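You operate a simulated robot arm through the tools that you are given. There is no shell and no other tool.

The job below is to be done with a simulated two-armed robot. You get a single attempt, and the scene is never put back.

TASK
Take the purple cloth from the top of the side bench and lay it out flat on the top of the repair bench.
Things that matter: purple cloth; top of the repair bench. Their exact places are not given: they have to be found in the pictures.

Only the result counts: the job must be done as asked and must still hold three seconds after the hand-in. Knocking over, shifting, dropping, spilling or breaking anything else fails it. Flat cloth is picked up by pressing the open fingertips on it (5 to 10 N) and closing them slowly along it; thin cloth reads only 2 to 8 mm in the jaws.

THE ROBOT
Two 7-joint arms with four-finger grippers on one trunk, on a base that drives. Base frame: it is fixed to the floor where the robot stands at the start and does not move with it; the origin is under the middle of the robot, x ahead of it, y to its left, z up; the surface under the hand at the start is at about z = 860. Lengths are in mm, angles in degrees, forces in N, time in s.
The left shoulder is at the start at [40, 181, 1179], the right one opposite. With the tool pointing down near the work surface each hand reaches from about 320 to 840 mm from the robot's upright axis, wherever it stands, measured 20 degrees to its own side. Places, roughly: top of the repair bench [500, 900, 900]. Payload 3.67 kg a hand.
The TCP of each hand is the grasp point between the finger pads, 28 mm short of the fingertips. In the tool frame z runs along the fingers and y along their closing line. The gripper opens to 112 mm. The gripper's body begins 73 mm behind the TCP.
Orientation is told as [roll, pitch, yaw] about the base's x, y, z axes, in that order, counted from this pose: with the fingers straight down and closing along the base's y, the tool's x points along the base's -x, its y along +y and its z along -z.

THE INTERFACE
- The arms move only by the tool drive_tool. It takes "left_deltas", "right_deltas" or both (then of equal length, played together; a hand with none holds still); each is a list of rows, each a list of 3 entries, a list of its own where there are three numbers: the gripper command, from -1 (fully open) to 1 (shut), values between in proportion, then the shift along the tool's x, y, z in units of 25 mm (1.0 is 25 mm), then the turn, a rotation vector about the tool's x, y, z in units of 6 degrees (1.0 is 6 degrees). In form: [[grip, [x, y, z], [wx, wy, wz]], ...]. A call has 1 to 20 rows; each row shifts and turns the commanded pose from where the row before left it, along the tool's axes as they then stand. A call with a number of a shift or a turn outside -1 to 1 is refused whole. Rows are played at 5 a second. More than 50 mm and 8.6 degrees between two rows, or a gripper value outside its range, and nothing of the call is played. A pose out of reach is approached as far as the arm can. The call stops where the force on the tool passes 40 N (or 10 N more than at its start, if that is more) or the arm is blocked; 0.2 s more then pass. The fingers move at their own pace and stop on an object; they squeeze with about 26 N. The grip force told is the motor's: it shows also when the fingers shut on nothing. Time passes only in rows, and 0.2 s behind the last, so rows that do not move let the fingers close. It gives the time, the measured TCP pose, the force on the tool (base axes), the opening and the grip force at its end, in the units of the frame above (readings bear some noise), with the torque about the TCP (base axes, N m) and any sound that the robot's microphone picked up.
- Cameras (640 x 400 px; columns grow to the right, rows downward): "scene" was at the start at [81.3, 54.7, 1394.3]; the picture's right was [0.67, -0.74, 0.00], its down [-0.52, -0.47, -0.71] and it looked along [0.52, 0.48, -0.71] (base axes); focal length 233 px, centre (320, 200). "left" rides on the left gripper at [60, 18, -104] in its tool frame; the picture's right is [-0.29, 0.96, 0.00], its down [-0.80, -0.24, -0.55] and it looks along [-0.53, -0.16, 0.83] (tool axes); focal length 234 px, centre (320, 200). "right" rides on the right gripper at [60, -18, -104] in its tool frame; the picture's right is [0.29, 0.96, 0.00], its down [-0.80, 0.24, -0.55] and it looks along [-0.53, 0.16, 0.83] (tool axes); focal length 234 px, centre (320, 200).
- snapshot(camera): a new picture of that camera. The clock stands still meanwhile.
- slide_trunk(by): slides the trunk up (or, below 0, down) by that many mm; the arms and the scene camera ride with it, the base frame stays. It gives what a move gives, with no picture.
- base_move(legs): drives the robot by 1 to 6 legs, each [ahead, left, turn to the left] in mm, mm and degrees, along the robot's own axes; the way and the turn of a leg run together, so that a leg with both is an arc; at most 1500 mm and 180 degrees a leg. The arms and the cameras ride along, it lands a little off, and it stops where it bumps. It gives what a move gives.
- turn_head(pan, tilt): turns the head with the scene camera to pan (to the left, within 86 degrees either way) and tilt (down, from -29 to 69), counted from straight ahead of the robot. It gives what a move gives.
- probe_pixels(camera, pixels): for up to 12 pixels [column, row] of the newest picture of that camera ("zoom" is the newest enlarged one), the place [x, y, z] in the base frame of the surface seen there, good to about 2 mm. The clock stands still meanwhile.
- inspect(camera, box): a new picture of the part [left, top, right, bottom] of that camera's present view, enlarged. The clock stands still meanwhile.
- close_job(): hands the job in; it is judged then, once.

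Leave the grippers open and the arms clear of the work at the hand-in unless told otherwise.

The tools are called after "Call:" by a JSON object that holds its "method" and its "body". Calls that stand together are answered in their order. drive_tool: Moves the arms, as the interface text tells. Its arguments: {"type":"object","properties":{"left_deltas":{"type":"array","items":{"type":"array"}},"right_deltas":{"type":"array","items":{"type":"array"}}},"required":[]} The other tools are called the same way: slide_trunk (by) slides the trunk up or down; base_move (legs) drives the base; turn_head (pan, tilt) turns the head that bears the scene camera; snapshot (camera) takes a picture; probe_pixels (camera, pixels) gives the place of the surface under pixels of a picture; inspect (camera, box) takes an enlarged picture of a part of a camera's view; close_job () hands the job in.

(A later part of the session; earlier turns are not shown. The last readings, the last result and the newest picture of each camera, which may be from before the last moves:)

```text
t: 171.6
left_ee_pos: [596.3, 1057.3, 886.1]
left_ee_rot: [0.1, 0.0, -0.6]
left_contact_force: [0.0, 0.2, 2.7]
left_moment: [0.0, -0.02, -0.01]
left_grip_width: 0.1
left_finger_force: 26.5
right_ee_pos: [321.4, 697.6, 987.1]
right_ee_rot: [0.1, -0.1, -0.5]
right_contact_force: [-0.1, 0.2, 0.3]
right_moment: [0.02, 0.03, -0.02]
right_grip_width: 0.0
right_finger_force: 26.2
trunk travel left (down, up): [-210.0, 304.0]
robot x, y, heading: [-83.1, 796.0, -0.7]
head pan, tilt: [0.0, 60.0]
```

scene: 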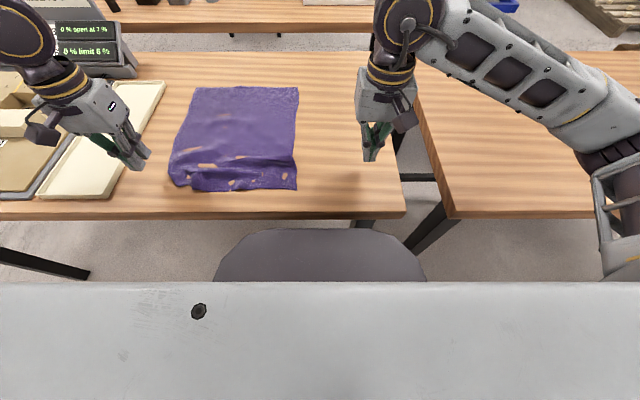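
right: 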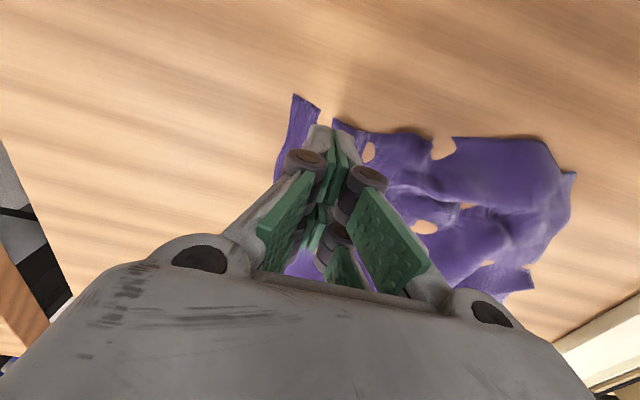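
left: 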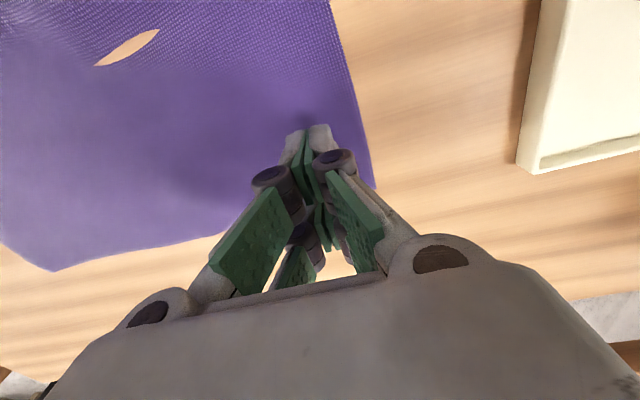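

Contact at 2.7 N. I'll add 0.7 mm and drag forward 42 mm.

Call:
{"method": "drive_tool", "body": {"left_deltas": [[1, [0, 0, 0.028], [0, 0, 0]], [1, [-0.21, 0, 0], [0, 0, 0]], [1, [-0.21, 0, 0], [0, 0, 0]], [1, [-0.21, 0, 0], [0, 0, 0]], [1, [-0.21, 0, 0], [0, 0, 0]], [1, [-0.21, 0, 0], [0, 0, 0]], [1, [-0.21, 0, 0], [0, 0, 0]], [1, [-0.21, 0, 0], [0, 0, 0]], [1, [-0.21, 0, 0], [0, 0, 0]], [1, [0, 0, 0], [0, 0, 0]]]}}

Call:
{"method": "inspect", "body": {"camera": "scene", "box": [180, 60, 360, 200]}}

```text
t: 173.8
left_ee_pos: [609.4, 1067.4, 890.8]
left_ee_rot: [0.0, -0.2, -0.6]
left_contact_force: [-0.2, -0.3, 0.2]
left_moment: [0.0, -0.01, -0.02]
left_grip_width: 0.0
left_finger_force: 26.4
left hand out of reach, approached as far as the arm can: row 4, 5, 6, 7, 8, 9
right_ee_pos: [321.3, 698.0, 987.1]
right_ee_rot: [0.0, 0.0, -0.5]
right_contact_force: [-0.5, 0.1, -0.6]
right_moment: [0.0, -0.01, 0.01]
right_grip_width: 0.1
right_finger_force: 26.0
trunk travel left (down, up): [-210.0, 304.0]
robot x, y, heading: [-85.0, 794.1, -0.3]
head pan, tilt: [0.0, 60.0]
```

```text
2.86 times, centred on (270, 130) of scene
```

zoom: 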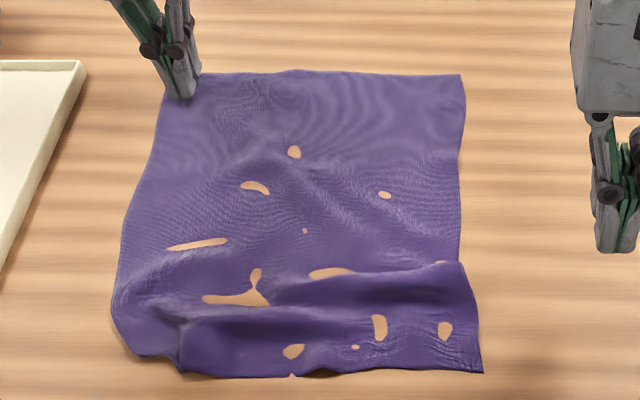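

The left is limited again at x≈609, so the robot needs to stand about 40 mm closer. It passed this spot earlier without bumping. I'll raise the hand 15 mm, drive forward 40 mm, and come back to the corner.

Call:
{"method": "drive_tool", "body": {"left_deltas": [[1, [0.5, -0.2, -0.6], [0, 0, 0]], [1, [0.5, -0.2, 0], [0, 0, 0]], [1, [0.4, 0, 0], [0, 0, 0]]]}}

Call:
{"method": "base_move", "body": {"legs": [[40, 0, 0.5]]}}

Call:
{"method": "snapshot", "body": {"camera": "left"}}

Call:
{"method": "snapshot", "body": {"camera": "scene"}}

```text
t: 174.6
left_ee_pos: [574.5, 1058.7, 907.5]
left_ee_rot: [0.0, -0.1, -0.5]
left_contact_force: [0.0, 0.0, 0.3]
left_moment: [0.0, -0.04, 0.02]
left_grip_width: 0.1
left_finger_force: 25.4
right_ee_pos: [320.6, 698.5, 986.1]
right_ee_rot: [0.0, -0.1, -0.3]
right_contact_force: [0.2, -0.4, 0.6]
right_moment: [0.01, -0.05, 0.02]
right_grip_width: 0.3
right_finger_force: 25.8
trunk travel left (down, up): [-210.0, 304.0]
robot x, y, heading: [-83.2, 798.8, -0.3]
head pan, tilt: [0.0, 60.0]
```

```text
t: 175.5
left_ee_pos: [613.6, 1065.4, 907.5]
left_ee_rot: [0.0, -0.1, 0.0]
left_contact_force: [0.2, 0.5, -0.2]
left_moment: [-0.02, -0.03, -0.02]
left_grip_width: 0.2
left_finger_force: 26.4
right_ee_pos: [361.8, 701.2, 985.6]
right_ee_rot: [0.1, 0.1, 0.1]
right_contact_force: [0.1, 0.6, -0.3]
right_moment: [0.02, 0.06, 0.05]
right_grip_width: 0.0
right_finger_force: 25.9
trunk travel left (down, up): [-210.0, 304.0]
robot x, y, heading: [-45.3, 793.9, 0.0]
head pan, tilt: [0.0, 60.0]
```

```text
taken
```

left: 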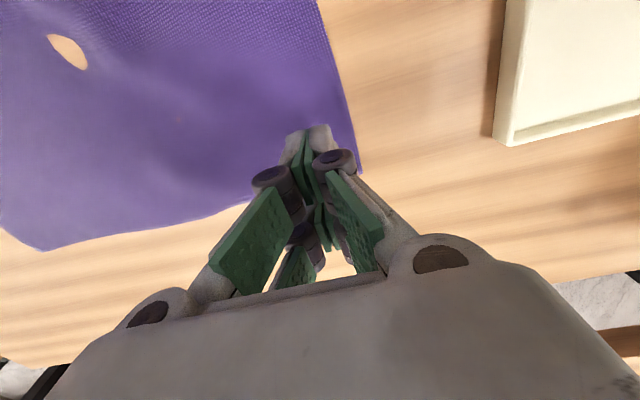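

```text
taken
```

scene: 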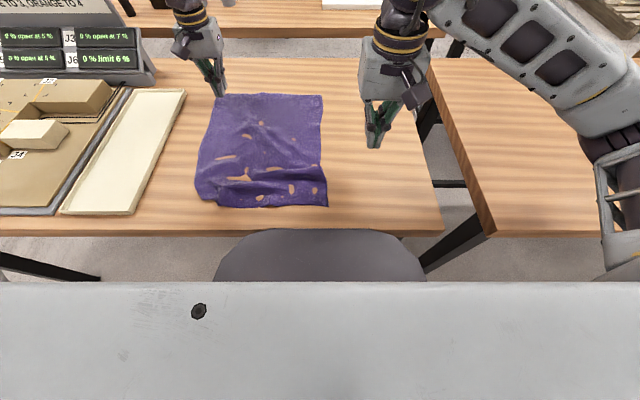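

The drive went fine. The far-left corner is now near (362,170) in the left view. I'll shift 8 mm inward and lower to contact.

Call:
{"method": "drive_tool", "body": {"left_deltas": [[1, [0.32, -0.2, 0.3], [0, 0, 0]], [1, [0, 0, 0.3], [0, 0, 0]], [1, [0, 0, 0.15], [0, 0, 0]], [1, [0, 0, 0.06], [0, 0, 0]], [1, [0, 0, 0], [0, 0, 0]]]}}

```text
t: 176.7
left_ee_pos: [604.3, 1059.3, 887.3]
left_ee_rot: [0.0, 0.0, -0.1]
left_contact_force: [0.1, 0.3, 1.0]
left_moment: [-0.01, 0.02, 0.01]
left_grip_width: 0.2
left_finger_force: 26.4
right_ee_pos: [361.7, 700.6, 986.7]
right_ee_rot: [0.0, 0.0, 0.3]
right_contact_force: [0.0, -0.2, 0.2]
right_moment: [0.02, -0.02, 0.0]
right_grip_width: 0.0
right_finger_force: 25.9
trunk travel left (down, up): [-210.0, 304.0]
robot x, y, heading: [-42.6, 795.9, 0.2]
head pan, tilt: [0.0, 60.0]
```

I'll press 1.2 mm further and drag forward 40 mm.

Call:
{"method": "drive_tool", "body": {"left_deltas": [[1, [0, 0, 0.048], [0, 0, 0]], [1, [-0.2, 0, 0], [0, 0, 0]], [1, [-0.2, 0, 0], [0, 0, 0]], [1, [-0.2, 0, 0], [0, 0, 0]], [1, [-0.2, 0, 0], [0, 0, 0]], [1, [-0.2, 0, 0], [0, 0, 0]], [1, [-0.2, 0, 0], [0, 0, 0]], [1, [-0.2, 0, 0], [0, 0, 0]], [1, [-0.2, 0, 0], [0, 0, 0]], [1, [0, 0, 0], [0, 0, 0]]]}}

Call:
{"method": "inspect", "body": {"camera": "scene", "box": [180, 60, 360, 220]}}

```text
t: 178.9
left_ee_pos: [639.8, 1062.3, 888.0]
left_ee_rot: [-0.1, -0.2, 0.0]
left_contact_force: [0.0, -0.3, -0.2]
left_moment: [0.02, 0.0, -0.01]
left_grip_width: 0.0
left_finger_force: 25.4
left hand out of reach, approached as far as the arm can: row 9
right_ee_pos: [361.3, 701.5, 986.1]
right_ee_rot: [0.0, 0.0, 0.2]
right_contact_force: [-0.2, 1.0, 0.1]
right_moment: [-0.03, 0.01, -0.01]
right_grip_width: 0.1
right_finger_force: 25.6
trunk travel left (down, up): [-210.0, 304.0]
robot x, y, heading: [-45.7, 794.0, -0.1]
head pan, tilt: [0.0, 60.0]
```

```text
2.50 times, centred on (270, 140) of scene
```

zoom: 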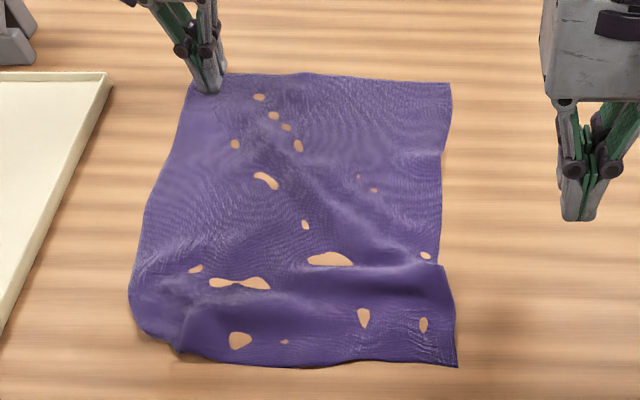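

The far-left corner is now at about x≈660. The right side still has slack, so the far-right corner needs pulling too, with the right arm from a position further left. First I'll raise and retract the left hand well clear, to about x≈340, z≈1190.

Call:
{"method": "drive_tool", "body": {"left_deltas": [[1, [0, 0, -1], [0, 0, 0]], [1, [0, 0, -1], [0, 0, 0]], [1, [0, 0, -1], [0, 0, 0]], [1, [0, 0, -1], [0, 0, 0]], [1, [1, 0, -1], [0, 0, 0]], [1, [1, 0, -1], [0, 0, 0]], [1, [1, 0, -1], [0, 0, 0]], [1, [1, 0, -1], [0, 0, 0]], [1, [1, 0, -1], [0, 0, 0]], [1, [1, 0, -1], [0, 0, 0]], [1, [1, 0, -1], [0, 0, 0]], [1, [1, 0, -1], [0, 0, 0]], [1, [1, 0, 0], [0, 0, 0]], [1, [1, 0, 0], [0, 0, 0]], [1, [1, 0, 0], [0, 0, 0]], [1, [1, 0, 0], [0, 0, 0]]]}}

Call:
{"method": "turn_head", "body": {"pan": 45, "tilt": 45}}

Call:
{"method": "snapshot", "body": {"camera": "scene"}}

```text
t: 182.3
left_ee_pos: [338.6, 1061.8, 1186.2]
left_ee_rot: [0.0, -0.1, 0.0]
left_contact_force: [-0.2, -0.6, 0.3]
left_moment: [-0.01, -0.04, 0.0]
left_grip_width: 0.0
left_finger_force: 26.2
right_ee_pos: [361.5, 702.2, 987.0]
right_ee_rot: [-0.1, -0.1, 0.2]
right_contact_force: [-0.6, 1.3, -0.2]
right_moment: [0.0, 0.0, 0.04]
right_grip_width: 0.0
right_finger_force: 25.9
trunk travel left (down, up): [-210.0, 304.0]
robot x, y, heading: [-41.5, 799.8, 0.3]
head pan, tilt: [0.0, 60.0]
```

```text
t: 183.4
left_ee_pos: [339.9, 1061.1, 1186.4]
left_ee_rot: [-0.1, -0.1, -0.1]
left_contact_force: [0.3, -0.5, 0.8]
left_moment: [0.02, 0.0, -0.02]
left_grip_width: 0.1
left_finger_force: 25.7
right_ee_pos: [361.7, 700.9, 985.8]
right_ee_rot: [-0.1, 0.0, 0.2]
right_contact_force: [0.5, -0.4, 0.0]
right_moment: [0.02, -0.02, 0.0]
right_grip_width: 0.1
right_finger_force: 26.1
trunk travel left (down, up): [-210.0, 304.0]
robot x, y, heading: [-47.2, 800.2, 0.1]
head pan, tilt: [45.0, 45.0]
```

```text
taken
```

scene: 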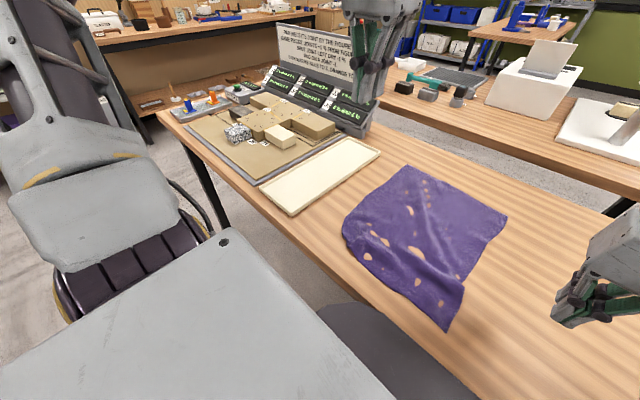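

I'll probe the heights of the things on the left half of the bench before driving that way.

Call:
{"method": "probe_pixels", "body": {"camera": "scene", "pixels": [[282, 28], [345, 45], [270, 72], [240, 92], [190, 100], [300, 130], [260, 115], [230, 130], [90, 150], [110, 230], [95, 60], [180, 200]]}}

```text
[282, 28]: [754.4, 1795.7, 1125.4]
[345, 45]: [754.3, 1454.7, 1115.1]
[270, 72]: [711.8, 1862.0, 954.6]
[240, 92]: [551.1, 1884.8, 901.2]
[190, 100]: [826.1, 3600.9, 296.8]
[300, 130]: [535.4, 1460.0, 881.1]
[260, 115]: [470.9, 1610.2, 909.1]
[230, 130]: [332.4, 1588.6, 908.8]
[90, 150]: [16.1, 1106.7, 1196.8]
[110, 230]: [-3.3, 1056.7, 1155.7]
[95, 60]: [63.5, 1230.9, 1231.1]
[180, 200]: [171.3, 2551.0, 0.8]
```

Everything under the left hand's path is below z≈955, so it is clear. I'll drive 260 mm to the left and 15 mm back.

Call:
{"method": "base_move", "body": {"legs": [[-15, 0, 0], [0, 260, 0]]}}

Call:
{"method": "turn_head", "body": {"pan": -15, "tilt": 55}}

Call:
{"method": "snapshot", "body": {"camera": "scene"}}

Call:
{"method": "inspect", "body": {"camera": "scene", "box": [260, 70, 460, 220]}}

```text
t: 185.7
left_ee_pos: [326.2, 1318.4, 1185.6]
left_ee_rot: [-0.1, -0.1, -0.2]
left_contact_force: [0.7, 0.4, -0.2]
left_moment: [-0.03, 0.01, -0.02]
left_grip_width: 0.2
left_finger_force: 25.4
right_ee_pos: [346.1, 957.1, 987.3]
right_ee_rot: [0.0, -0.1, -0.1]
right_contact_force: [-0.2, -0.4, 0.4]
right_moment: [0.0, 0.01, -0.01]
right_grip_width: 0.0
right_finger_force: 25.7
trunk travel left (down, up): [-210.0, 304.0]
robot x, y, heading: [-61.0, 1056.5, 0.1]
head pan, tilt: [45.0, 45.0]
```

```text
t: 187.0
left_ee_pos: [325.3, 1317.6, 1186.0]
left_ee_rot: [0.0, -0.2, -0.1]
left_contact_force: [-0.3, 0.2, 0.1]
left_moment: [-0.03, -0.01, -0.01]
left_grip_width: 0.0
left_finger_force: 25.7
right_ee_pos: [346.4, 956.2, 985.6]
right_ee_rot: [0.1, 0.0, 0.0]
right_contact_force: [-0.4, -0.9, -0.8]
right_moment: [-0.02, -0.03, -0.01]
right_grip_width: 0.1
right_finger_force: 25.9
trunk travel left (down, up): [-210.0, 304.0]
robot x, y, heading: [-62.2, 1054.2, 0.2]
head pan, tilt: [-15.0, 55.0]
```

```text
taken
```

scene: 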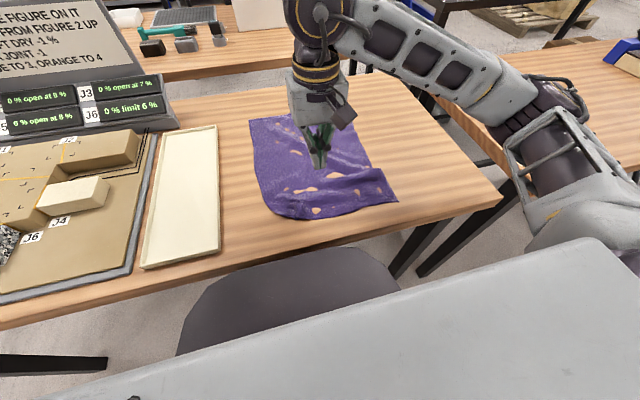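

```text
2.67 times, centred on (360, 145) of scene
```

zoom: 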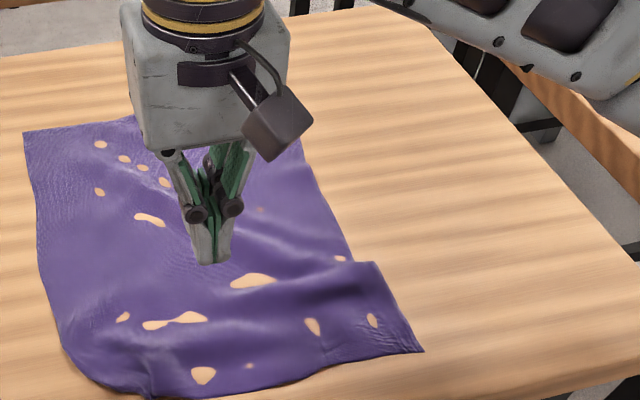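

I'll bring the right hand over the far-right corner, to about (597,815), and lower to z≈905 to see it.

Call:
{"method": "drive_tool", "body": {"right_deltas": [[1, [-0.837, -0.47, 0], [0, 0, 0]], [1, [-0.837, -0.47, 0], [0, 0, 0]], [1, [-0.837, -0.47, 0], [0, 0, 0]], [1, [-0.837, -0.47, 0], [0, 0, 0]], [1, [-0.837, -0.47, 0], [0, 0, 0]], [1, [-0.837, -0.47, 0], [0, 0, 0]], [1, [-0.837, -0.47, 0], [0, 0, 0]], [1, [-0.837, -0.47, 0], [0, 0, 0]], [1, [-0.837, -0.47, 0], [0, 0, 0]], [1, [-0.837, -0.47, 0], [0, 0, 0]], [1, [-0.837, -0.47, 0], [0, 0, 0]], [1, [-0.837, -0.47, 0], [0, 0, 0]], [1, [0, 0, 0.9], [0, 0, 0]], [1, [0, 0, 0.9], [0, 0, 0]], [1, [0, 0, 0.9], [0, 0, 0]], [1, [0, 0, 0.5], [0, 0, 0]], [1, [0, 0, 0], [0, 0, 0]]]}}

Call:
{"method": "snapshot", "body": {"camera": "right"}}

Call:
{"method": "inspect", "body": {"camera": "scene", "box": [230, 70, 430, 230]}}

```text
t: 190.6
left_ee_pos: [326.8, 1318.3, 1186.1]
left_ee_rot: [0.0, -0.1, -0.1]
left_contact_force: [-0.1, 0.1, 0.3]
left_moment: [-0.02, 0.02, -0.02]
left_grip_width: 0.0
left_finger_force: 25.8
right_ee_pos: [597.4, 818.5, 908.3]
right_ee_rot: [0.1, 0.0, 0.0]
right_contact_force: [-0.7, -1.2, -1.2]
right_moment: [-0.01, 0.0, -0.01]
right_grip_width: 0.0
right_finger_force: 26.1
trunk travel left (down, up): [-210.0, 304.0]
robot x, y, heading: [-60.4, 1053.8, 0.2]
head pan, tilt: [-15.0, 55.0]
```

```text
taken
```

right: 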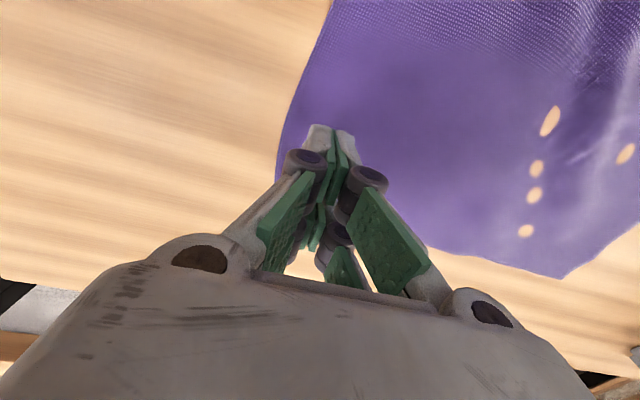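

```text
2.50 times, centred on (330, 150) of scene
```

zoom: 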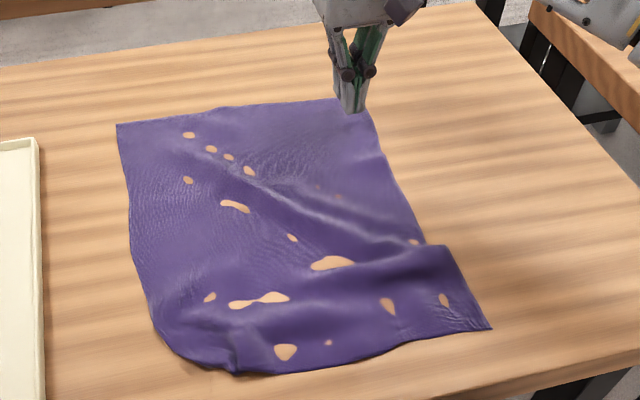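

The right hand is at the far-right corner. I'll nudge it 8 mm inward and lower to contact.

Call:
{"method": "drive_tool", "body": {"right_deltas": [[1, [0.32, 0.24, 0.4], [0, 0, 0]], [1, [0, 0, 0.3], [0, 0, 0]], [1, [0, 0, 0.12], [0, 0, 0]], [1, [0, 0, 0.04], [0, 0, 0]], [1, [0, 0, 0], [0, 0, 0]]]}}

```text
t: 191.8
left_ee_pos: [324.8, 1316.7, 1186.4]
left_ee_rot: [0.0, -0.2, -0.1]
left_contact_force: [0.8, 0.1, -0.4]
left_moment: [0.0, 0.02, -0.01]
left_grip_width: 0.0
left_finger_force: 26.2
right_ee_pos: [590.3, 823.1, 886.0]
right_ee_rot: [0.1, -0.2, 0.0]
right_contact_force: [2.8, -1.8, 12.5]
right_moment: [-0.08, -0.02, 0.02]
right_grip_width: 0.0
right_finger_force: 25.8
trunk travel left (down, up): [-210.0, 304.0]
robot x, y, heading: [-58.8, 1058.0, 0.3]
head pan, tilt: [-15.0, 55.0]
```

The press is 12.5 N, just right. I'll drag forward 48 mm and 6 mm to the right.

Call:
{"method": "drive_tool", "body": {"right_deltas": [[1, [-0.2, -0.025, 0], [0, 0, 0]], [1, [-0.2, -0.025, 0], [0, 0, 0]], [1, [-0.2, -0.025, 0], [0, 0, 0]], [1, [-0.2, -0.025, 0], [0, 0, 0]], [1, [-0.2, -0.025, 0], [0, 0, 0]], [1, [-0.2, -0.025, 0], [0, 0, 0]], [1, [-0.2, -0.025, 0], [0, 0, 0]], [1, [-0.2, -0.025, 0], [0, 0, 0]], [1, [-0.2, -0.025, 0], [0, 0, 0]], [1, [0, 0, 0], [0, 0, 0]]]}}

Call:
{"method": "inspect", "body": {"camera": "scene", "box": [230, 70, 430, 230]}}

```text
t: 194.0
left_ee_pos: [324.9, 1318.0, 1186.2]
left_ee_rot: [0.0, -0.1, 0.0]
left_contact_force: [-0.6, -0.7, -0.8]
left_moment: [0.01, 0.02, 0.0]
left_grip_width: 0.3
left_finger_force: 26.2
right_ee_pos: [634.5, 817.2, 885.6]
right_ee_rot: [0.0, -0.1, -0.1]
right_contact_force: [-2.4, -1.2, 9.1]
right_moment: [-0.06, 0.07, 0.01]
right_grip_width: 0.1
right_finger_force: 25.8
trunk travel left (down, up): [-210.0, 304.0]
robot x, y, heading: [-59.7, 1053.7, -0.2]
head pan, tilt: [-15.0, 55.0]
```

```text
2.50 times, centred on (330, 150) of scene
```

zoom: 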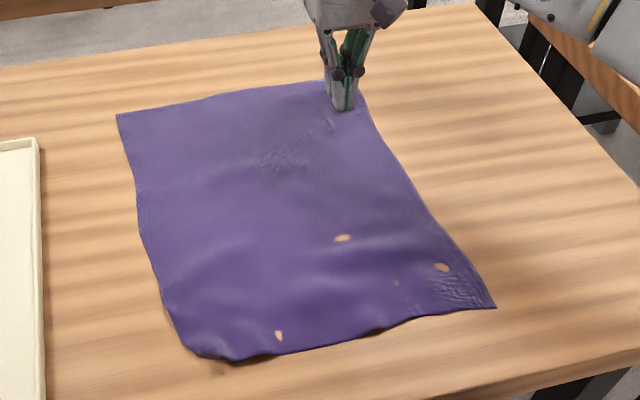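

Excellent, the cloth is nearly flat. I'll lift the right hand clear and look closely.

Call:
{"method": "drive_tool", "body": {"right_deltas": [[1, [0, 0, -0.8], [0, 0, 0]], [1, [0, 0, -0.8], [0, 0, 0]], [1, [0, -1, -0.8], [0, 0, 0]], [1, [0, -1, -0.8], [0, 0, 0]], [1, [0, -1, -0.8], [0, 0, 0]], [1, [0, -1, 0], [0, 0, 0]]]}}

Call:
{"method": "snapshot", "body": {"camera": "scene"}}

Call:
{"method": "inspect", "body": {"camera": "scene", "box": [250, 80, 410, 220]}}

```text
t: 195.4
left_ee_pos: [326.5, 1317.3, 1185.7]
left_ee_rot: [0.1, -0.1, -0.1]
left_contact_force: [0.3, -1.0, -0.4]
left_moment: [0.0, 0.01, -0.01]
left_grip_width: 0.3
left_finger_force: 25.9
right_ee_pos: [634.1, 715.3, 986.3]
right_ee_rot: [0.1, 0.0, 0.1]
right_contact_force: [0.8, 0.3, 0.0]
right_moment: [0.01, -0.03, -0.02]
right_grip_width: 0.0
right_finger_force: 25.6
trunk travel left (down, up): [-210.0, 304.0]
robot x, y, heading: [-59.2, 1055.6, 0.0]
head pan, tilt: [-15.0, 55.0]
```

```text
taken
```

scene: 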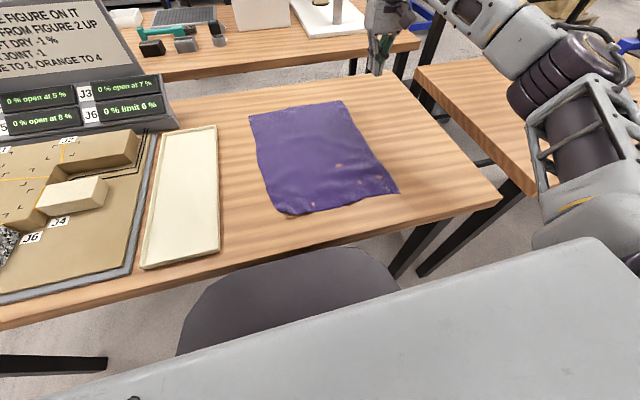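

```text
2.86 times, centred on (330, 150) of scene
```

zoom: 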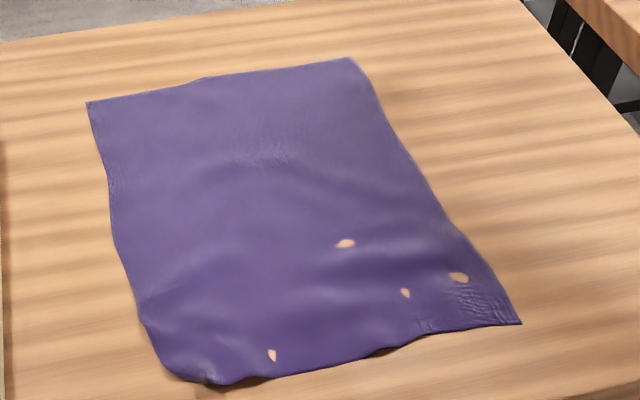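

Call:
{"method": "probe_pixels", "body": {"camera": "zoom", "pixels": [[92, 104], [350, 62], [515, 321], [215, 380], [175, 370], [140, 310], [115, 230], [400, 345], [300, 370], [205, 340], [230, 300], [430, 225]]}}

Call:
{"method": "inspect", "body": {"camera": "scene", "box": [270, 170, 350, 220]}}

```text
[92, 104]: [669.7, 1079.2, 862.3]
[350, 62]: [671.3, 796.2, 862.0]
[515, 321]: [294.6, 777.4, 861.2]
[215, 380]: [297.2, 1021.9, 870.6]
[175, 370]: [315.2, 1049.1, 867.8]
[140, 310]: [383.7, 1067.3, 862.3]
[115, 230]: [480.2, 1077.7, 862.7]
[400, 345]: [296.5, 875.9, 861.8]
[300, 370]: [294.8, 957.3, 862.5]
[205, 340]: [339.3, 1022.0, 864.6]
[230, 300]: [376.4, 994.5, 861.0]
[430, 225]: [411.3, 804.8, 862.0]
```

```text
8.00 times, centred on (310, 195) of scene
```

zoom: 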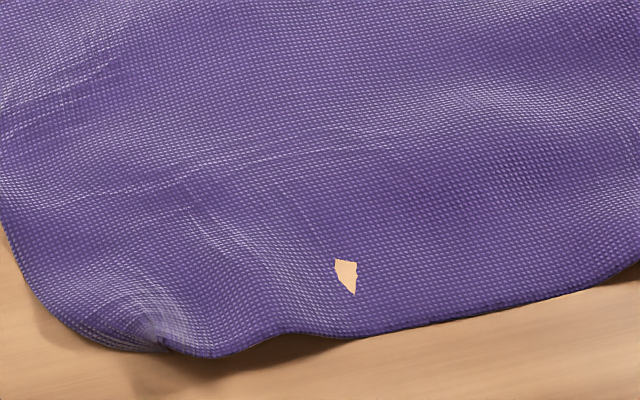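

Corners are now at (670,1079), (671,796) and (295,777). The near-left corner at about (300,1040) seems slightly tucked under, with a 10 mm bump. I'll go back 255 mm to the right so the left arm can work on that corner.

Call:
{"method": "base_move", "body": {"legs": [[-15, 0, 0], [0, -250, 0]]}}

Call:
{"method": "turn_head", "body": {"pan": 25, "tilt": 60}}

Call:
{"method": "snapshot", "body": {"camera": "scene"}}

Call:
{"method": "snapshot", "body": {"camera": "left"}}

```text
t: 197.6
left_ee_pos: [311.9, 1063.4, 1185.3]
left_ee_rot: [0.1, -0.1, 0.0]
left_contact_force: [0.2, -0.7, 0.1]
left_moment: [0.06, 0.0, -0.02]
left_grip_width: 0.2
left_finger_force: 26.1
right_ee_pos: [619.7, 463.5, 986.8]
right_ee_rot: [0.1, 0.1, 0.1]
right_contact_force: [0.2, -0.7, -0.2]
right_moment: [0.01, -0.01, 0.0]
right_grip_width: 0.1
right_finger_force: 26.3
trunk travel left (down, up): [-210.0, 304.0]
robot x, y, heading: [-72.9, 804.3, -0.0]
head pan, tilt: [-15.0, 55.0]
```

```text
t: 198.7
left_ee_pos: [311.7, 1064.9, 1186.3]
left_ee_rot: [0.0, -0.1, -0.1]
left_contact_force: [0.3, 0.3, 0.4]
left_moment: [0.02, -0.02, 0.02]
left_grip_width: 0.0
left_finger_force: 25.9
right_ee_pos: [618.9, 463.4, 986.0]
right_ee_rot: [0.1, 0.0, 0.0]
right_contact_force: [0.9, -0.6, 0.0]
right_moment: [-0.02, -0.03, -0.01]
right_grip_width: 0.1
right_finger_force: 25.8
trunk travel left (down, up): [-210.0, 304.0]
robot x, y, heading: [-74.3, 804.3, -0.1]
head pan, tilt: [25.0, 60.0]
```

```text
taken
```

scene: 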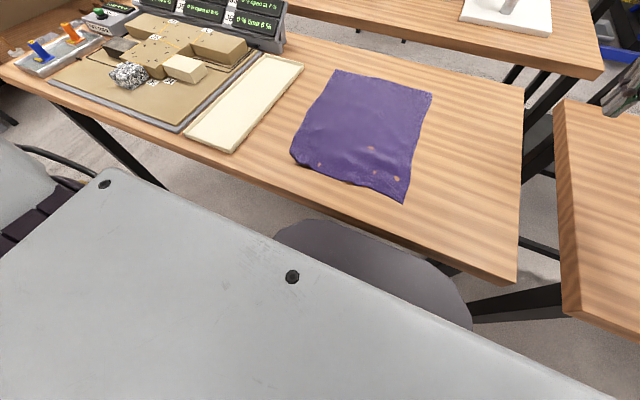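

```text
taken
```

left: 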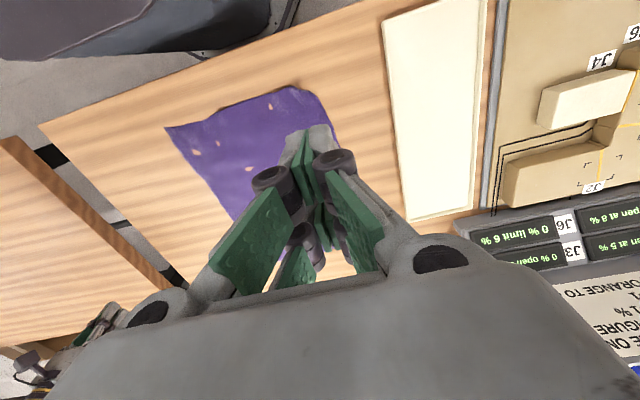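

I'll take close views of the near-left corner from both cameras.

Call:
{"method": "inspect", "body": {"camera": "left", "box": [240, 70, 360, 145]}}

Call:
{"method": "inspect", "body": {"camera": "scene", "box": [280, 60, 440, 210]}}

Call:
{"method": "inspect", "body": {"camera": "scene", "box": [280, 130, 360, 190]}}

```text
5.33 times, centred on (300, 108) of left
```

zoom: 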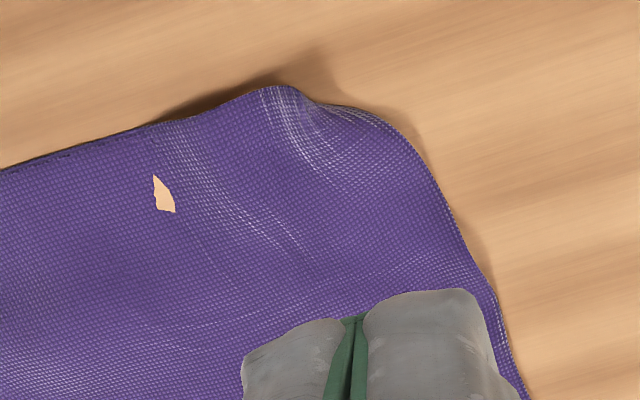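

```text
2.67 times, centred on (360, 135) of scene
```

zoom: 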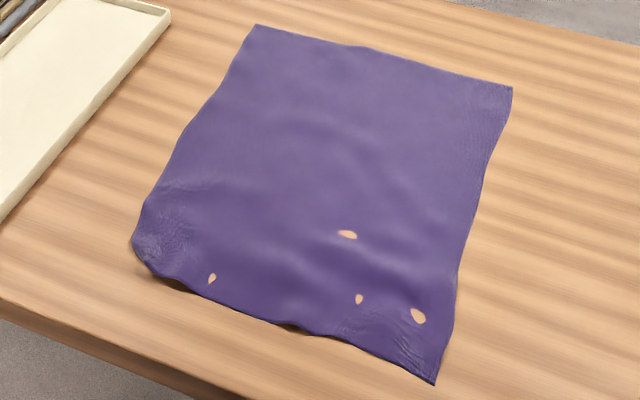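

```text
6.67 times, centred on (320, 160) of scene
```

zoom: 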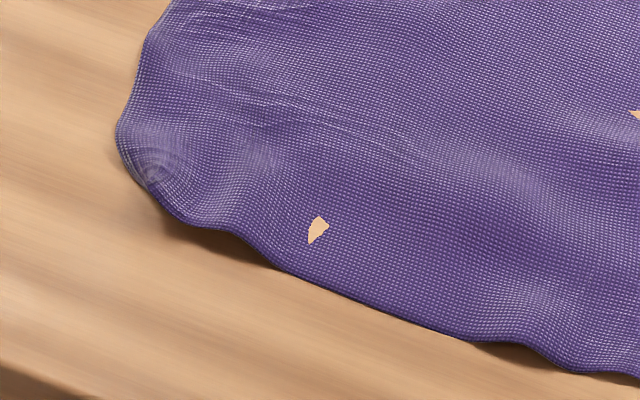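

The corner is folded under by roughly 35 mm, and the rest lies flat. To unroll it, I'll press well inside it at about (372,1000) and drag the top layer inward (forward and right) so the tucked tip comes out. First I'll go down above that spot.

Call:
{"method": "drive_tool", "body": {"left_deltas": [[1, [-0.2, -0.217, 0.93], [0, 0, 0]], [1, [-0.2, -0.217, 0.93], [0, 0, 0]], [1, [-0.2, -0.217, 0.93], [0, 0, 0]], [1, [-0.2, -0.217, 0.93], [0, 0, 0]], [1, [-0.2, -0.217, 0.93], [0, 0, 0]], [1, [-0.2, -0.217, 0.93], [0, 0, 0]], [1, [-0.2, -0.217, 0.93], [0, 0, 0]], [1, [-0.2, -0.217, 0.93], [0, 0, 0]], [1, [-0.2, -0.217, 0.93], [0, 0, 0]], [1, [-0.2, -0.217, 0.93], [0, 0, 0]], [1, [-0.2, -0.217, 0.93], [0, 0, 0]], [1, [-0.2, -0.217, 0.93], [0, 0, 0]], [1, [0, 0, 0.5], [0, 0, 0]], [1, [0, 0, 0], [0, 0, 0]]]}}

Call:
{"method": "snapshot", "body": {"camera": "left"}}

```text
t: 201.7
left_ee_pos: [370.6, 1001.4, 896.7]
left_ee_rot: [0.0, -0.1, -0.2]
left_contact_force: [-0.6, 0.5, 0.4]
left_moment: [0.05, -0.01, -0.01]
left_grip_width: 0.0
left_finger_force: 26.3
right_ee_pos: [618.9, 462.1, 987.4]
right_ee_rot: [0.0, -0.1, 0.0]
right_contact_force: [0.0, 0.1, -0.4]
right_moment: [-0.02, -0.03, -0.01]
right_grip_width: 0.0
right_finger_force: 26.0
trunk travel left (down, up): [-210.0, 304.0]
robot x, y, heading: [-74.6, 802.5, -0.2]
head pan, tilt: [25.0, 60.0]
```

```text
taken
```

left: 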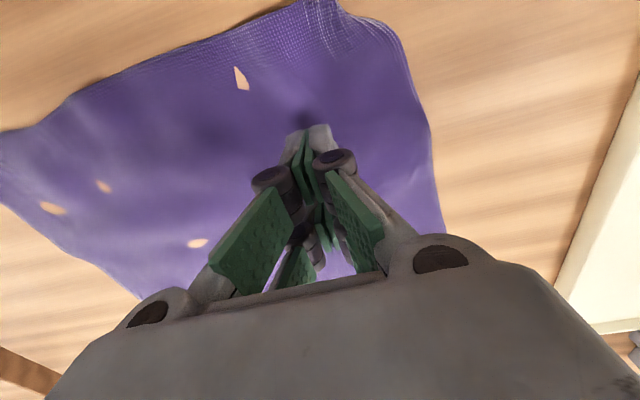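

Lowering 10 mm to contact.

Call:
{"method": "drive_tool", "body": {"left_deltas": [[1, [0, 0, 0.2], [0, 0, 0]], [1, [0, 0, 0.12], [0, 0, 0]], [1, [0, 0, 0.1], [0, 0, 0]], [1, [0, 0, 0], [0, 0, 0]]]}}

```text
t: 202.7
left_ee_pos: [370.7, 1000.4, 884.5]
left_ee_rot: [0.0, -0.4, -0.1]
left_contact_force: [2.0, 3.5, 23.9]
left_moment: [0.09, 0.27, -0.04]
left_grip_width: 0.0
left_finger_force: 26.1
right_ee_pos: [617.2, 462.8, 987.2]
right_ee_rot: [0.1, 0.0, 0.0]
right_contact_force: [-0.9, -0.1, 0.5]
right_moment: [0.02, 0.02, -0.02]
right_grip_width: 0.0
right_finger_force: 26.2
trunk travel left (down, up): [-210.0, 304.0]
robot x, y, heading: [-76.1, 803.1, -0.3]
head pan, tilt: [25.0, 60.0]
```

The press is 23.9 N, so I'll ease 0.9 mm and drag inward 32 mm forward and 32 mm right.

Call:
{"method": "drive_tool", "body": {"left_deltas": [[1, [0, 0, -0.036], [0, 0, 0]], [1, [-0.16, -0.16, 0], [0, 0, 0]], [1, [-0.16, -0.16, 0], [0, 0, 0]], [1, [-0.16, -0.16, 0], [0, 0, 0]], [1, [-0.16, -0.16, 0], [0, 0, 0]], [1, [-0.16, -0.16, 0], [0, 0, 0]], [1, [-0.16, -0.16, 0], [0, 0, 0]], [1, [-0.16, -0.16, 0], [0, 0, 0]], [1, [-0.16, -0.16, 0], [0, 0, 0]], [1, [0, 0, 0], [0, 0, 0]]]}}

Call:
{"method": "snapshot", "body": {"camera": "left"}}

Call:
{"method": "inspect", "body": {"camera": "scene", "box": [280, 60, 440, 210]}}

```text
t: 204.9
left_ee_pos: [402.8, 969.5, 885.9]
left_ee_rot: [-0.1, -0.1, -0.2]
left_contact_force: [-0.9, 1.6, 10.5]
left_moment: [0.06, 0.12, -0.02]
left_grip_width: 0.0
left_finger_force: 26.3
right_ee_pos: [618.3, 462.7, 987.1]
right_ee_rot: [0.0, -0.1, 0.0]
right_contact_force: [-0.5, 0.1, -0.2]
right_moment: [0.0, 0.0, 0.01]
right_grip_width: 0.0
right_finger_force: 25.9
trunk travel left (down, up): [-210.0, 304.0]
robot x, y, heading: [-77.0, 802.8, -0.2]
head pan, tilt: [25.0, 60.0]
```

```text
taken
```

left: 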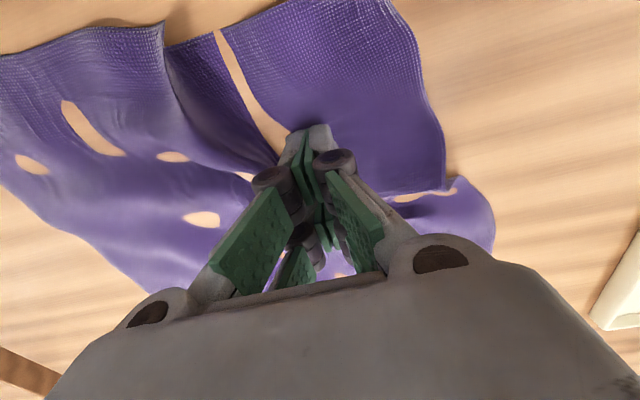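

```text
2.67 times, centred on (360, 135) of scene
```

zoom: 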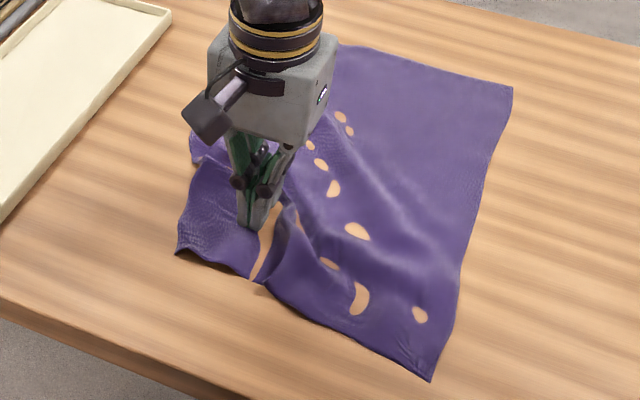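

The corner now looks sharp at (178,250) in the enlarged view, so it has unrolled. I'll lift the left hand and probe before dragging that corner back outward.

Call:
{"method": "drive_tool", "body": {"left_deltas": [[1, [0, 0, -0.8], [0, 0, 0]], [1, [0, 0, -0.8], [0, 0, 0]], [1, [-0.6, 0.8, -0.6], [0, 0, 0]], [1, [-0.6, 0.8, 0], [0, 0, 0]], [1, [-0.6, 0.8, 0], [0, 0, 0]], [1, [0, 0.8, 0], [0, 0, 0]], [1, [0, 0.8, 0], [0, 0, 0]], [1, [0, 0.8, 0], [0, 0, 0]]]}}

Call:
{"method": "snapshot", "body": {"camera": "scene"}}

Call:
{"method": "inspect", "body": {"camera": "scene", "box": [280, 60, 440, 210]}}

```text
t: 206.7
left_ee_pos: [447.8, 1089.0, 939.7]
left_ee_rot: [0.0, 0.0, -0.3]
left_contact_force: [-0.5, 0.2, 0.3]
left_moment: [-0.02, -0.02, 0.0]
left_grip_width: 0.0
left_finger_force: 26.4
right_ee_pos: [618.8, 463.6, 987.8]
right_ee_rot: [0.0, -0.1, 0.0]
right_contact_force: [0.4, -0.1, -0.2]
right_moment: [0.01, -0.03, -0.01]
right_grip_width: 0.0
right_finger_force: 26.3
trunk travel left (down, up): [-210.0, 304.0]
robot x, y, heading: [-76.2, 803.9, -0.1]
head pan, tilt: [25.0, 60.0]
```

```text
taken
```

scene: 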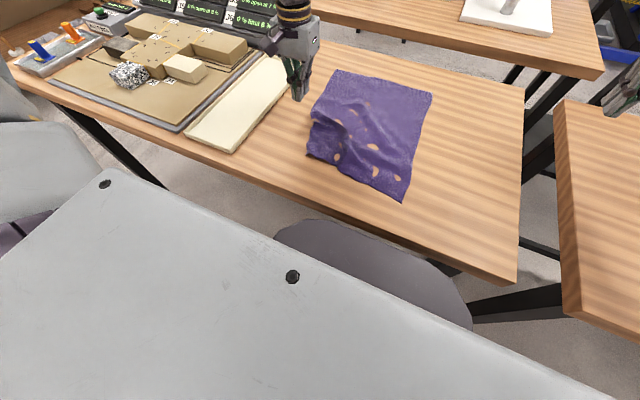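

```text
2.67 times, centred on (360, 135) of scene
```

zoom: 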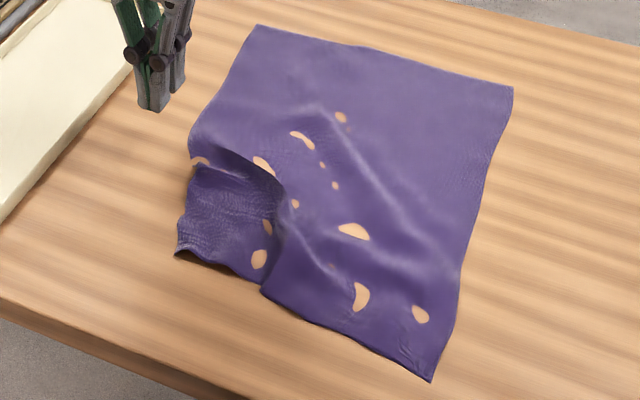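

Call:
{"method": "probe_pixels", "body": {"camera": "zoom", "pixels": [[180, 250], [183, 225], [190, 180], [215, 265], [255, 280], [215, 220], [235, 200], [195, 145], [430, 375], [255, 30], [510, 90], [270, 195]]}}

Call:
{"method": "inspect", "body": {"camera": "scene", "box": [295, 110, 365, 175]}}

```text
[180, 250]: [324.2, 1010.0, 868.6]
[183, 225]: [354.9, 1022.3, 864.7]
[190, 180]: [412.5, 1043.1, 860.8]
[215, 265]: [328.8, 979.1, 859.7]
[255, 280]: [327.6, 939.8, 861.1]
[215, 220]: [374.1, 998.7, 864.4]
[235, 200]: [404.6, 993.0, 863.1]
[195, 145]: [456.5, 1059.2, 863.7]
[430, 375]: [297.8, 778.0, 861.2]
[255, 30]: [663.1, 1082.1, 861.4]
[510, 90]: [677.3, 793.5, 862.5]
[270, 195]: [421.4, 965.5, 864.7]
```

```text
6.15 times, centred on (330, 142) of scene
```

zoom: 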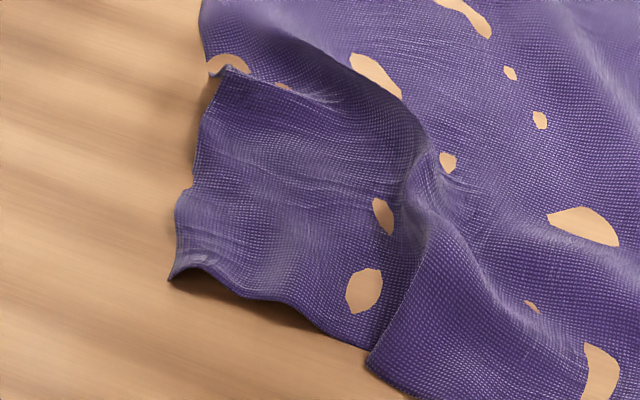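

The corner is now out flat and sharp at (324,1010). I'll press just inside it at (348,993) and drag it back outward, about 30 mm toward the robot and 52 mm left.

Call:
{"method": "drive_tool", "body": {"left_deltas": [[1, [0.8, -0.768, 0], [0, 0, 0]], [1, [0.8, -0.768, 0], [0, 0, 0]], [1, [0.8, -0.768, 0], [0, 0, 0]], [1, [0.8, -0.768, 0], [0, 0, 0]], [1, [0.8, -0.768, 0], [0, 0, 0]], [1, [0, 0, 0.8], [0, 0, 0]], [1, [0, 0, 0.8], [0, 0, 0]], [1, [0, 0, 0.3], [0, 0, 0]], [1, [0, 0, 0], [0, 0, 0]]]}}

Call:
{"method": "snapshot", "body": {"camera": "left"}}

```text
t: 208.7
left_ee_pos: [347.8, 991.1, 893.0]
left_ee_rot: [0.1, -0.1, -0.2]
left_contact_force: [0.4, 0.2, -0.6]
left_moment: [-0.01, -0.04, -0.01]
left_grip_width: 0.3
left_finger_force: 25.8
right_ee_pos: [618.7, 464.5, 986.6]
right_ee_rot: [0.0, 0.0, 0.1]
right_contact_force: [0.3, -0.2, -0.4]
right_moment: [-0.03, -0.03, 0.02]
right_grip_width: 0.0
right_finger_force: 26.0
trunk travel left (down, up): [-210.0, 304.0]
robot x, y, heading: [-71.1, 800.7, 0.0]
head pan, tilt: [25.0, 60.0]
```

```text
taken
```

left: 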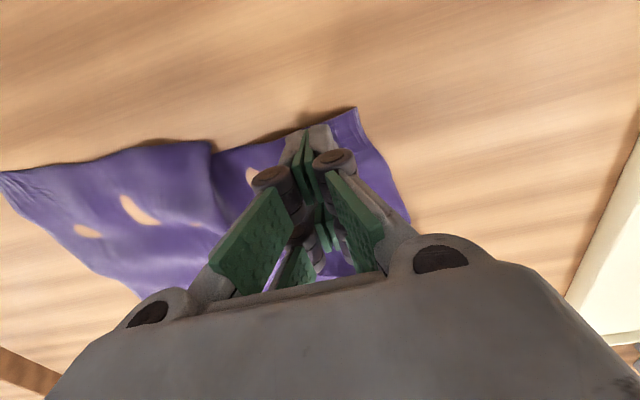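

The tip is close to the near edge, so I'll shift 8 mm forward and lower 6 mm.

Call:
{"method": "drive_tool", "body": {"left_deltas": [[1, [-0.32, 0, 0], [0, 0, 0]], [1, [0, 0, 0.16], [0, 0, 0]], [1, [0, 0, 0.08], [0, 0, 0]], [1, [0, 0, 0], [0, 0, 0]]]}}

```text
t: 209.7
left_ee_pos: [356.2, 992.4, 886.8]
left_ee_rot: [0.0, -0.1, -0.1]
left_contact_force: [-0.1, -0.7, 0.8]
left_moment: [0.01, -0.02, 0.02]
left_grip_width: 0.0
left_finger_force: 26.6
right_ee_pos: [619.5, 463.6, 986.9]
right_ee_rot: [0.0, 0.0, 0.1]
right_contact_force: [0.9, -0.1, -0.4]
right_moment: [0.0, 0.01, 0.0]
right_grip_width: 0.3
right_finger_force: 26.1
trunk travel left (down, up): [-210.0, 304.0]
robot x, y, heading: [-71.5, 802.0, -0.0]
head pan, tilt: [25.0, 60.0]
```

I'll press 1.2 mm more and check the force.

Call:
{"method": "drive_tool", "body": {"left_deltas": [[1, [0, 0, 0.048], [0, 0, 0]], [1, [0, 0, 0], [0, 0, 0]]]}}

```text
t: 210.3
left_ee_pos: [356.1, 993.2, 886.2]
left_ee_rot: [-0.1, -0.1, -0.1]
left_contact_force: [1.6, 1.2, 9.8]
left_moment: [0.0, 0.14, -0.01]
left_grip_width: 0.0
left_finger_force: 25.5
right_ee_pos: [617.9, 463.0, 986.7]
right_ee_rot: [0.1, -0.2, -0.1]
right_contact_force: [0.7, 0.6, 0.3]
right_moment: [-0.01, 0.01, 0.04]
right_grip_width: 0.0
right_finger_force: 26.5
trunk travel left (down, up): [-210.0, 304.0]
robot x, y, heading: [-72.9, 803.9, -0.3]
head pan, tilt: [25.0, 60.0]
```

The press is 9.8 N. Drag outward: 28 mm back and 52 mm left.

Call:
{"method": "drive_tool", "body": {"left_deltas": [[1, [0.112, 0.208, 0], [0, 0, 0]], [1, [0.112, 0.208, 0], [0, 0, 0]], [1, [0.112, 0.208, 0], [0, 0, 0]], [1, [0.112, 0.208, 0], [0, 0, 0]], [1, [0.112, 0.208, 0], [0, 0, 0]], [1, [0.112, 0.208, 0], [0, 0, 0]], [1, [0.112, 0.208, 0], [0, 0, 0]], [1, [0.112, 0.208, 0], [0, 0, 0]], [1, [0.112, 0.208, 0], [0, 0, 0]], [1, [0.112, 0.208, 0], [0, 0, 0]], [1, [0, 0, 0], [0, 0, 0]]]}}

Call:
{"method": "snapshot", "body": {"camera": "left"}}

Call:
{"method": "inspect", "body": {"camera": "scene", "box": [280, 60, 440, 210]}}

```text
t: 212.7
left_ee_pos: [329.4, 1043.4, 887.7]
left_ee_rot: [-0.1, 0.0, -0.1]
left_contact_force: [0.0, 1.2, 0.6]
left_moment: [0.0, -0.01, 0.01]
left_grip_width: 0.0
left_finger_force: 25.4
right_ee_pos: [618.3, 463.5, 986.5]
right_ee_rot: [0.0, 0.0, -0.1]
right_contact_force: [-0.9, 0.8, -0.6]
right_moment: [-0.01, -0.02, 0.0]
right_grip_width: 0.0
right_finger_force: 26.1
trunk travel left (down, up): [-210.0, 304.0]
robot x, y, heading: [-76.5, 809.8, -0.2]
head pan, tilt: [25.0, 60.0]
```

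```text
taken
```

left: 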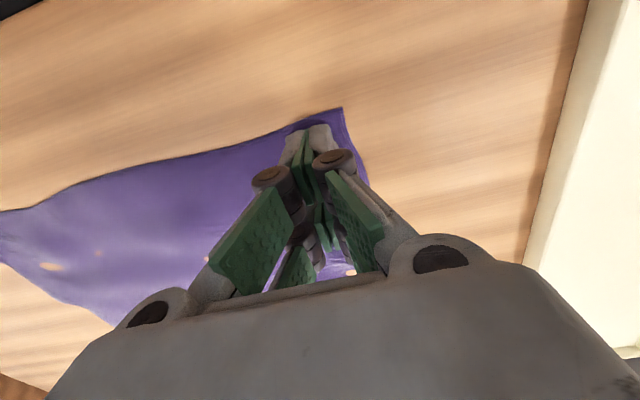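

```text
2.67 times, centred on (360, 135) of scene
```

zoom: 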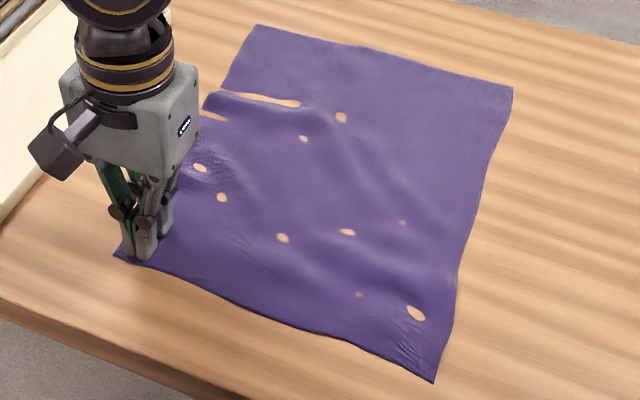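

The near-left corner is out and sharp. I'll lift the left hand and check what's left.

Call:
{"method": "drive_tool", "body": {"left_deltas": [[1, [0, 0, -0.8], [0, 0, 0]], [1, [0, 0, -0.8], [0, 0, 0]], [1, [0, 0.8, -0.8], [0, 0, 0]], [1, [0, 0.8, -0.6], [0, 0, 0]], [1, [0.6, 0.8, 0], [0, 0, 0]], [1, [0.6, 0.4, 0], [0, 0, 0]]]}}

Call:
{"method": "inspect", "body": {"camera": "scene", "box": [280, 60, 440, 210]}}

Call:
{"method": "probe_pixels", "body": {"camera": "zoom", "pixels": [[120, 252], [257, 30], [510, 92], [430, 375], [205, 105], [180, 165], [240, 95], [265, 320], [250, 110], [330, 200], [150, 200], [225, 75]]}}

```text
t: 214.1
left_ee_pos: [299.8, 1114.7, 960.5]
left_ee_rot: [0.0, -0.1, -0.2]
left_contact_force: [-0.2, 0.0, -1.3]
left_moment: [-0.01, -0.01, -0.01]
left_grip_width: 0.0
left_finger_force: 26.2
right_ee_pos: [618.0, 463.6, 986.9]
right_ee_rot: [-0.1, -0.1, 0.0]
right_contact_force: [-0.2, -0.3, 0.3]
right_moment: [0.0, -0.01, -0.01]
right_grip_width: 0.0
right_finger_force: 26.3
trunk travel left (down, up): [-210.0, 304.0]
robot x, y, heading: [-74.1, 803.3, -0.3]
head pan, tilt: [25.0, 60.0]
```

```text
2.67 times, centred on (360, 135) of scene
```

zoom: 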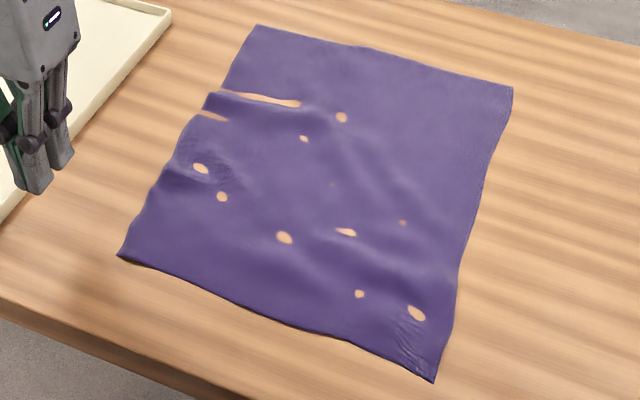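

```text
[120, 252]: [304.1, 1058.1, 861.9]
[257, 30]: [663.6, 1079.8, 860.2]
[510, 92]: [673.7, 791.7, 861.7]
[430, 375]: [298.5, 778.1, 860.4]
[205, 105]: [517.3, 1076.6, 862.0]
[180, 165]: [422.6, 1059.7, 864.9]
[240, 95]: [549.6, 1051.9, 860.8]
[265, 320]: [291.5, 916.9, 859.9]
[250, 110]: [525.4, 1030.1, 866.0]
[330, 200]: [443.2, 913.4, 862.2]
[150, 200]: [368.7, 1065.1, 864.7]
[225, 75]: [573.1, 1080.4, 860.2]
```

Very good: corners at (304,1058), (664,1080), (674,792) and (298,778), with only low ripples on the left side. One more small pull of the near-left corner toward the robot, about 16 mm, will take those out. I'll position above (335,1033).

Call:
{"method": "drive_tool", "body": {"left_deltas": [[1, [-0.35, -0.8, 0], [0, 0, 0]], [1, [-0.35, -0.8, 0], [0, 0, 0]], [1, [-0.35, -0.8, 0], [0, 0, 0]], [1, [-0.35, -0.85, 0], [0, 0, 0]], [1, [0, 0, 0.9], [0, 0, 0]], [1, [0, 0, 0.9], [0, 0, 0]], [1, [0, 0, 0.9], [0, 0, 0]], [1, [0, 0, 0.2], [0, 0, 0]], [1, [0, 0, 0], [0, 0, 0]]]}}

```text
t: 216.1
left_ee_pos: [334.1, 1031.2, 886.9]
left_ee_rot: [0.0, -0.1, -0.3]
left_contact_force: [-0.3, 0.1, 0.2]
left_moment: [-0.01, 0.01, -0.02]
left_grip_width: 0.0
left_finger_force: 26.1
right_ee_pos: [619.1, 464.5, 985.6]
right_ee_rot: [0.0, 0.0, -0.1]
right_contact_force: [0.2, -0.4, -0.6]
right_moment: [-0.03, 0.0, -0.02]
right_grip_width: 0.0
right_finger_force: 26.5
trunk travel left (down, up): [-210.0, 304.0]
robot x, y, heading: [-76.0, 804.1, -0.0]
head pan, tilt: [25.0, 60.0]
```

I'll press down 1.3 mm and check.

Call:
{"method": "drive_tool", "body": {"left_deltas": [[1, [0, 0, 0.052], [0, 0, 0]], [1, [0, 0, 0], [0, 0, 0]]]}}

```text
t: 216.7
left_ee_pos: [335.0, 1031.4, 886.3]
left_ee_rot: [0.1, -0.1, -0.1]
left_contact_force: [1.8, 0.3, 2.7]
left_moment: [0.03, 0.03, 0.0]
left_grip_width: 0.0
left_finger_force: 25.9
right_ee_pos: [619.0, 463.4, 986.4]
right_ee_rot: [0.0, 0.0, 0.0]
right_contact_force: [-0.2, 0.5, -0.3]
right_moment: [-0.01, 0.01, 0.0]
right_grip_width: 0.0
right_finger_force: 26.2
trunk travel left (down, up): [-210.0, 304.0]
robot x, y, heading: [-76.7, 800.9, -0.0]
head pan, tilt: [25.0, 60.0]
```

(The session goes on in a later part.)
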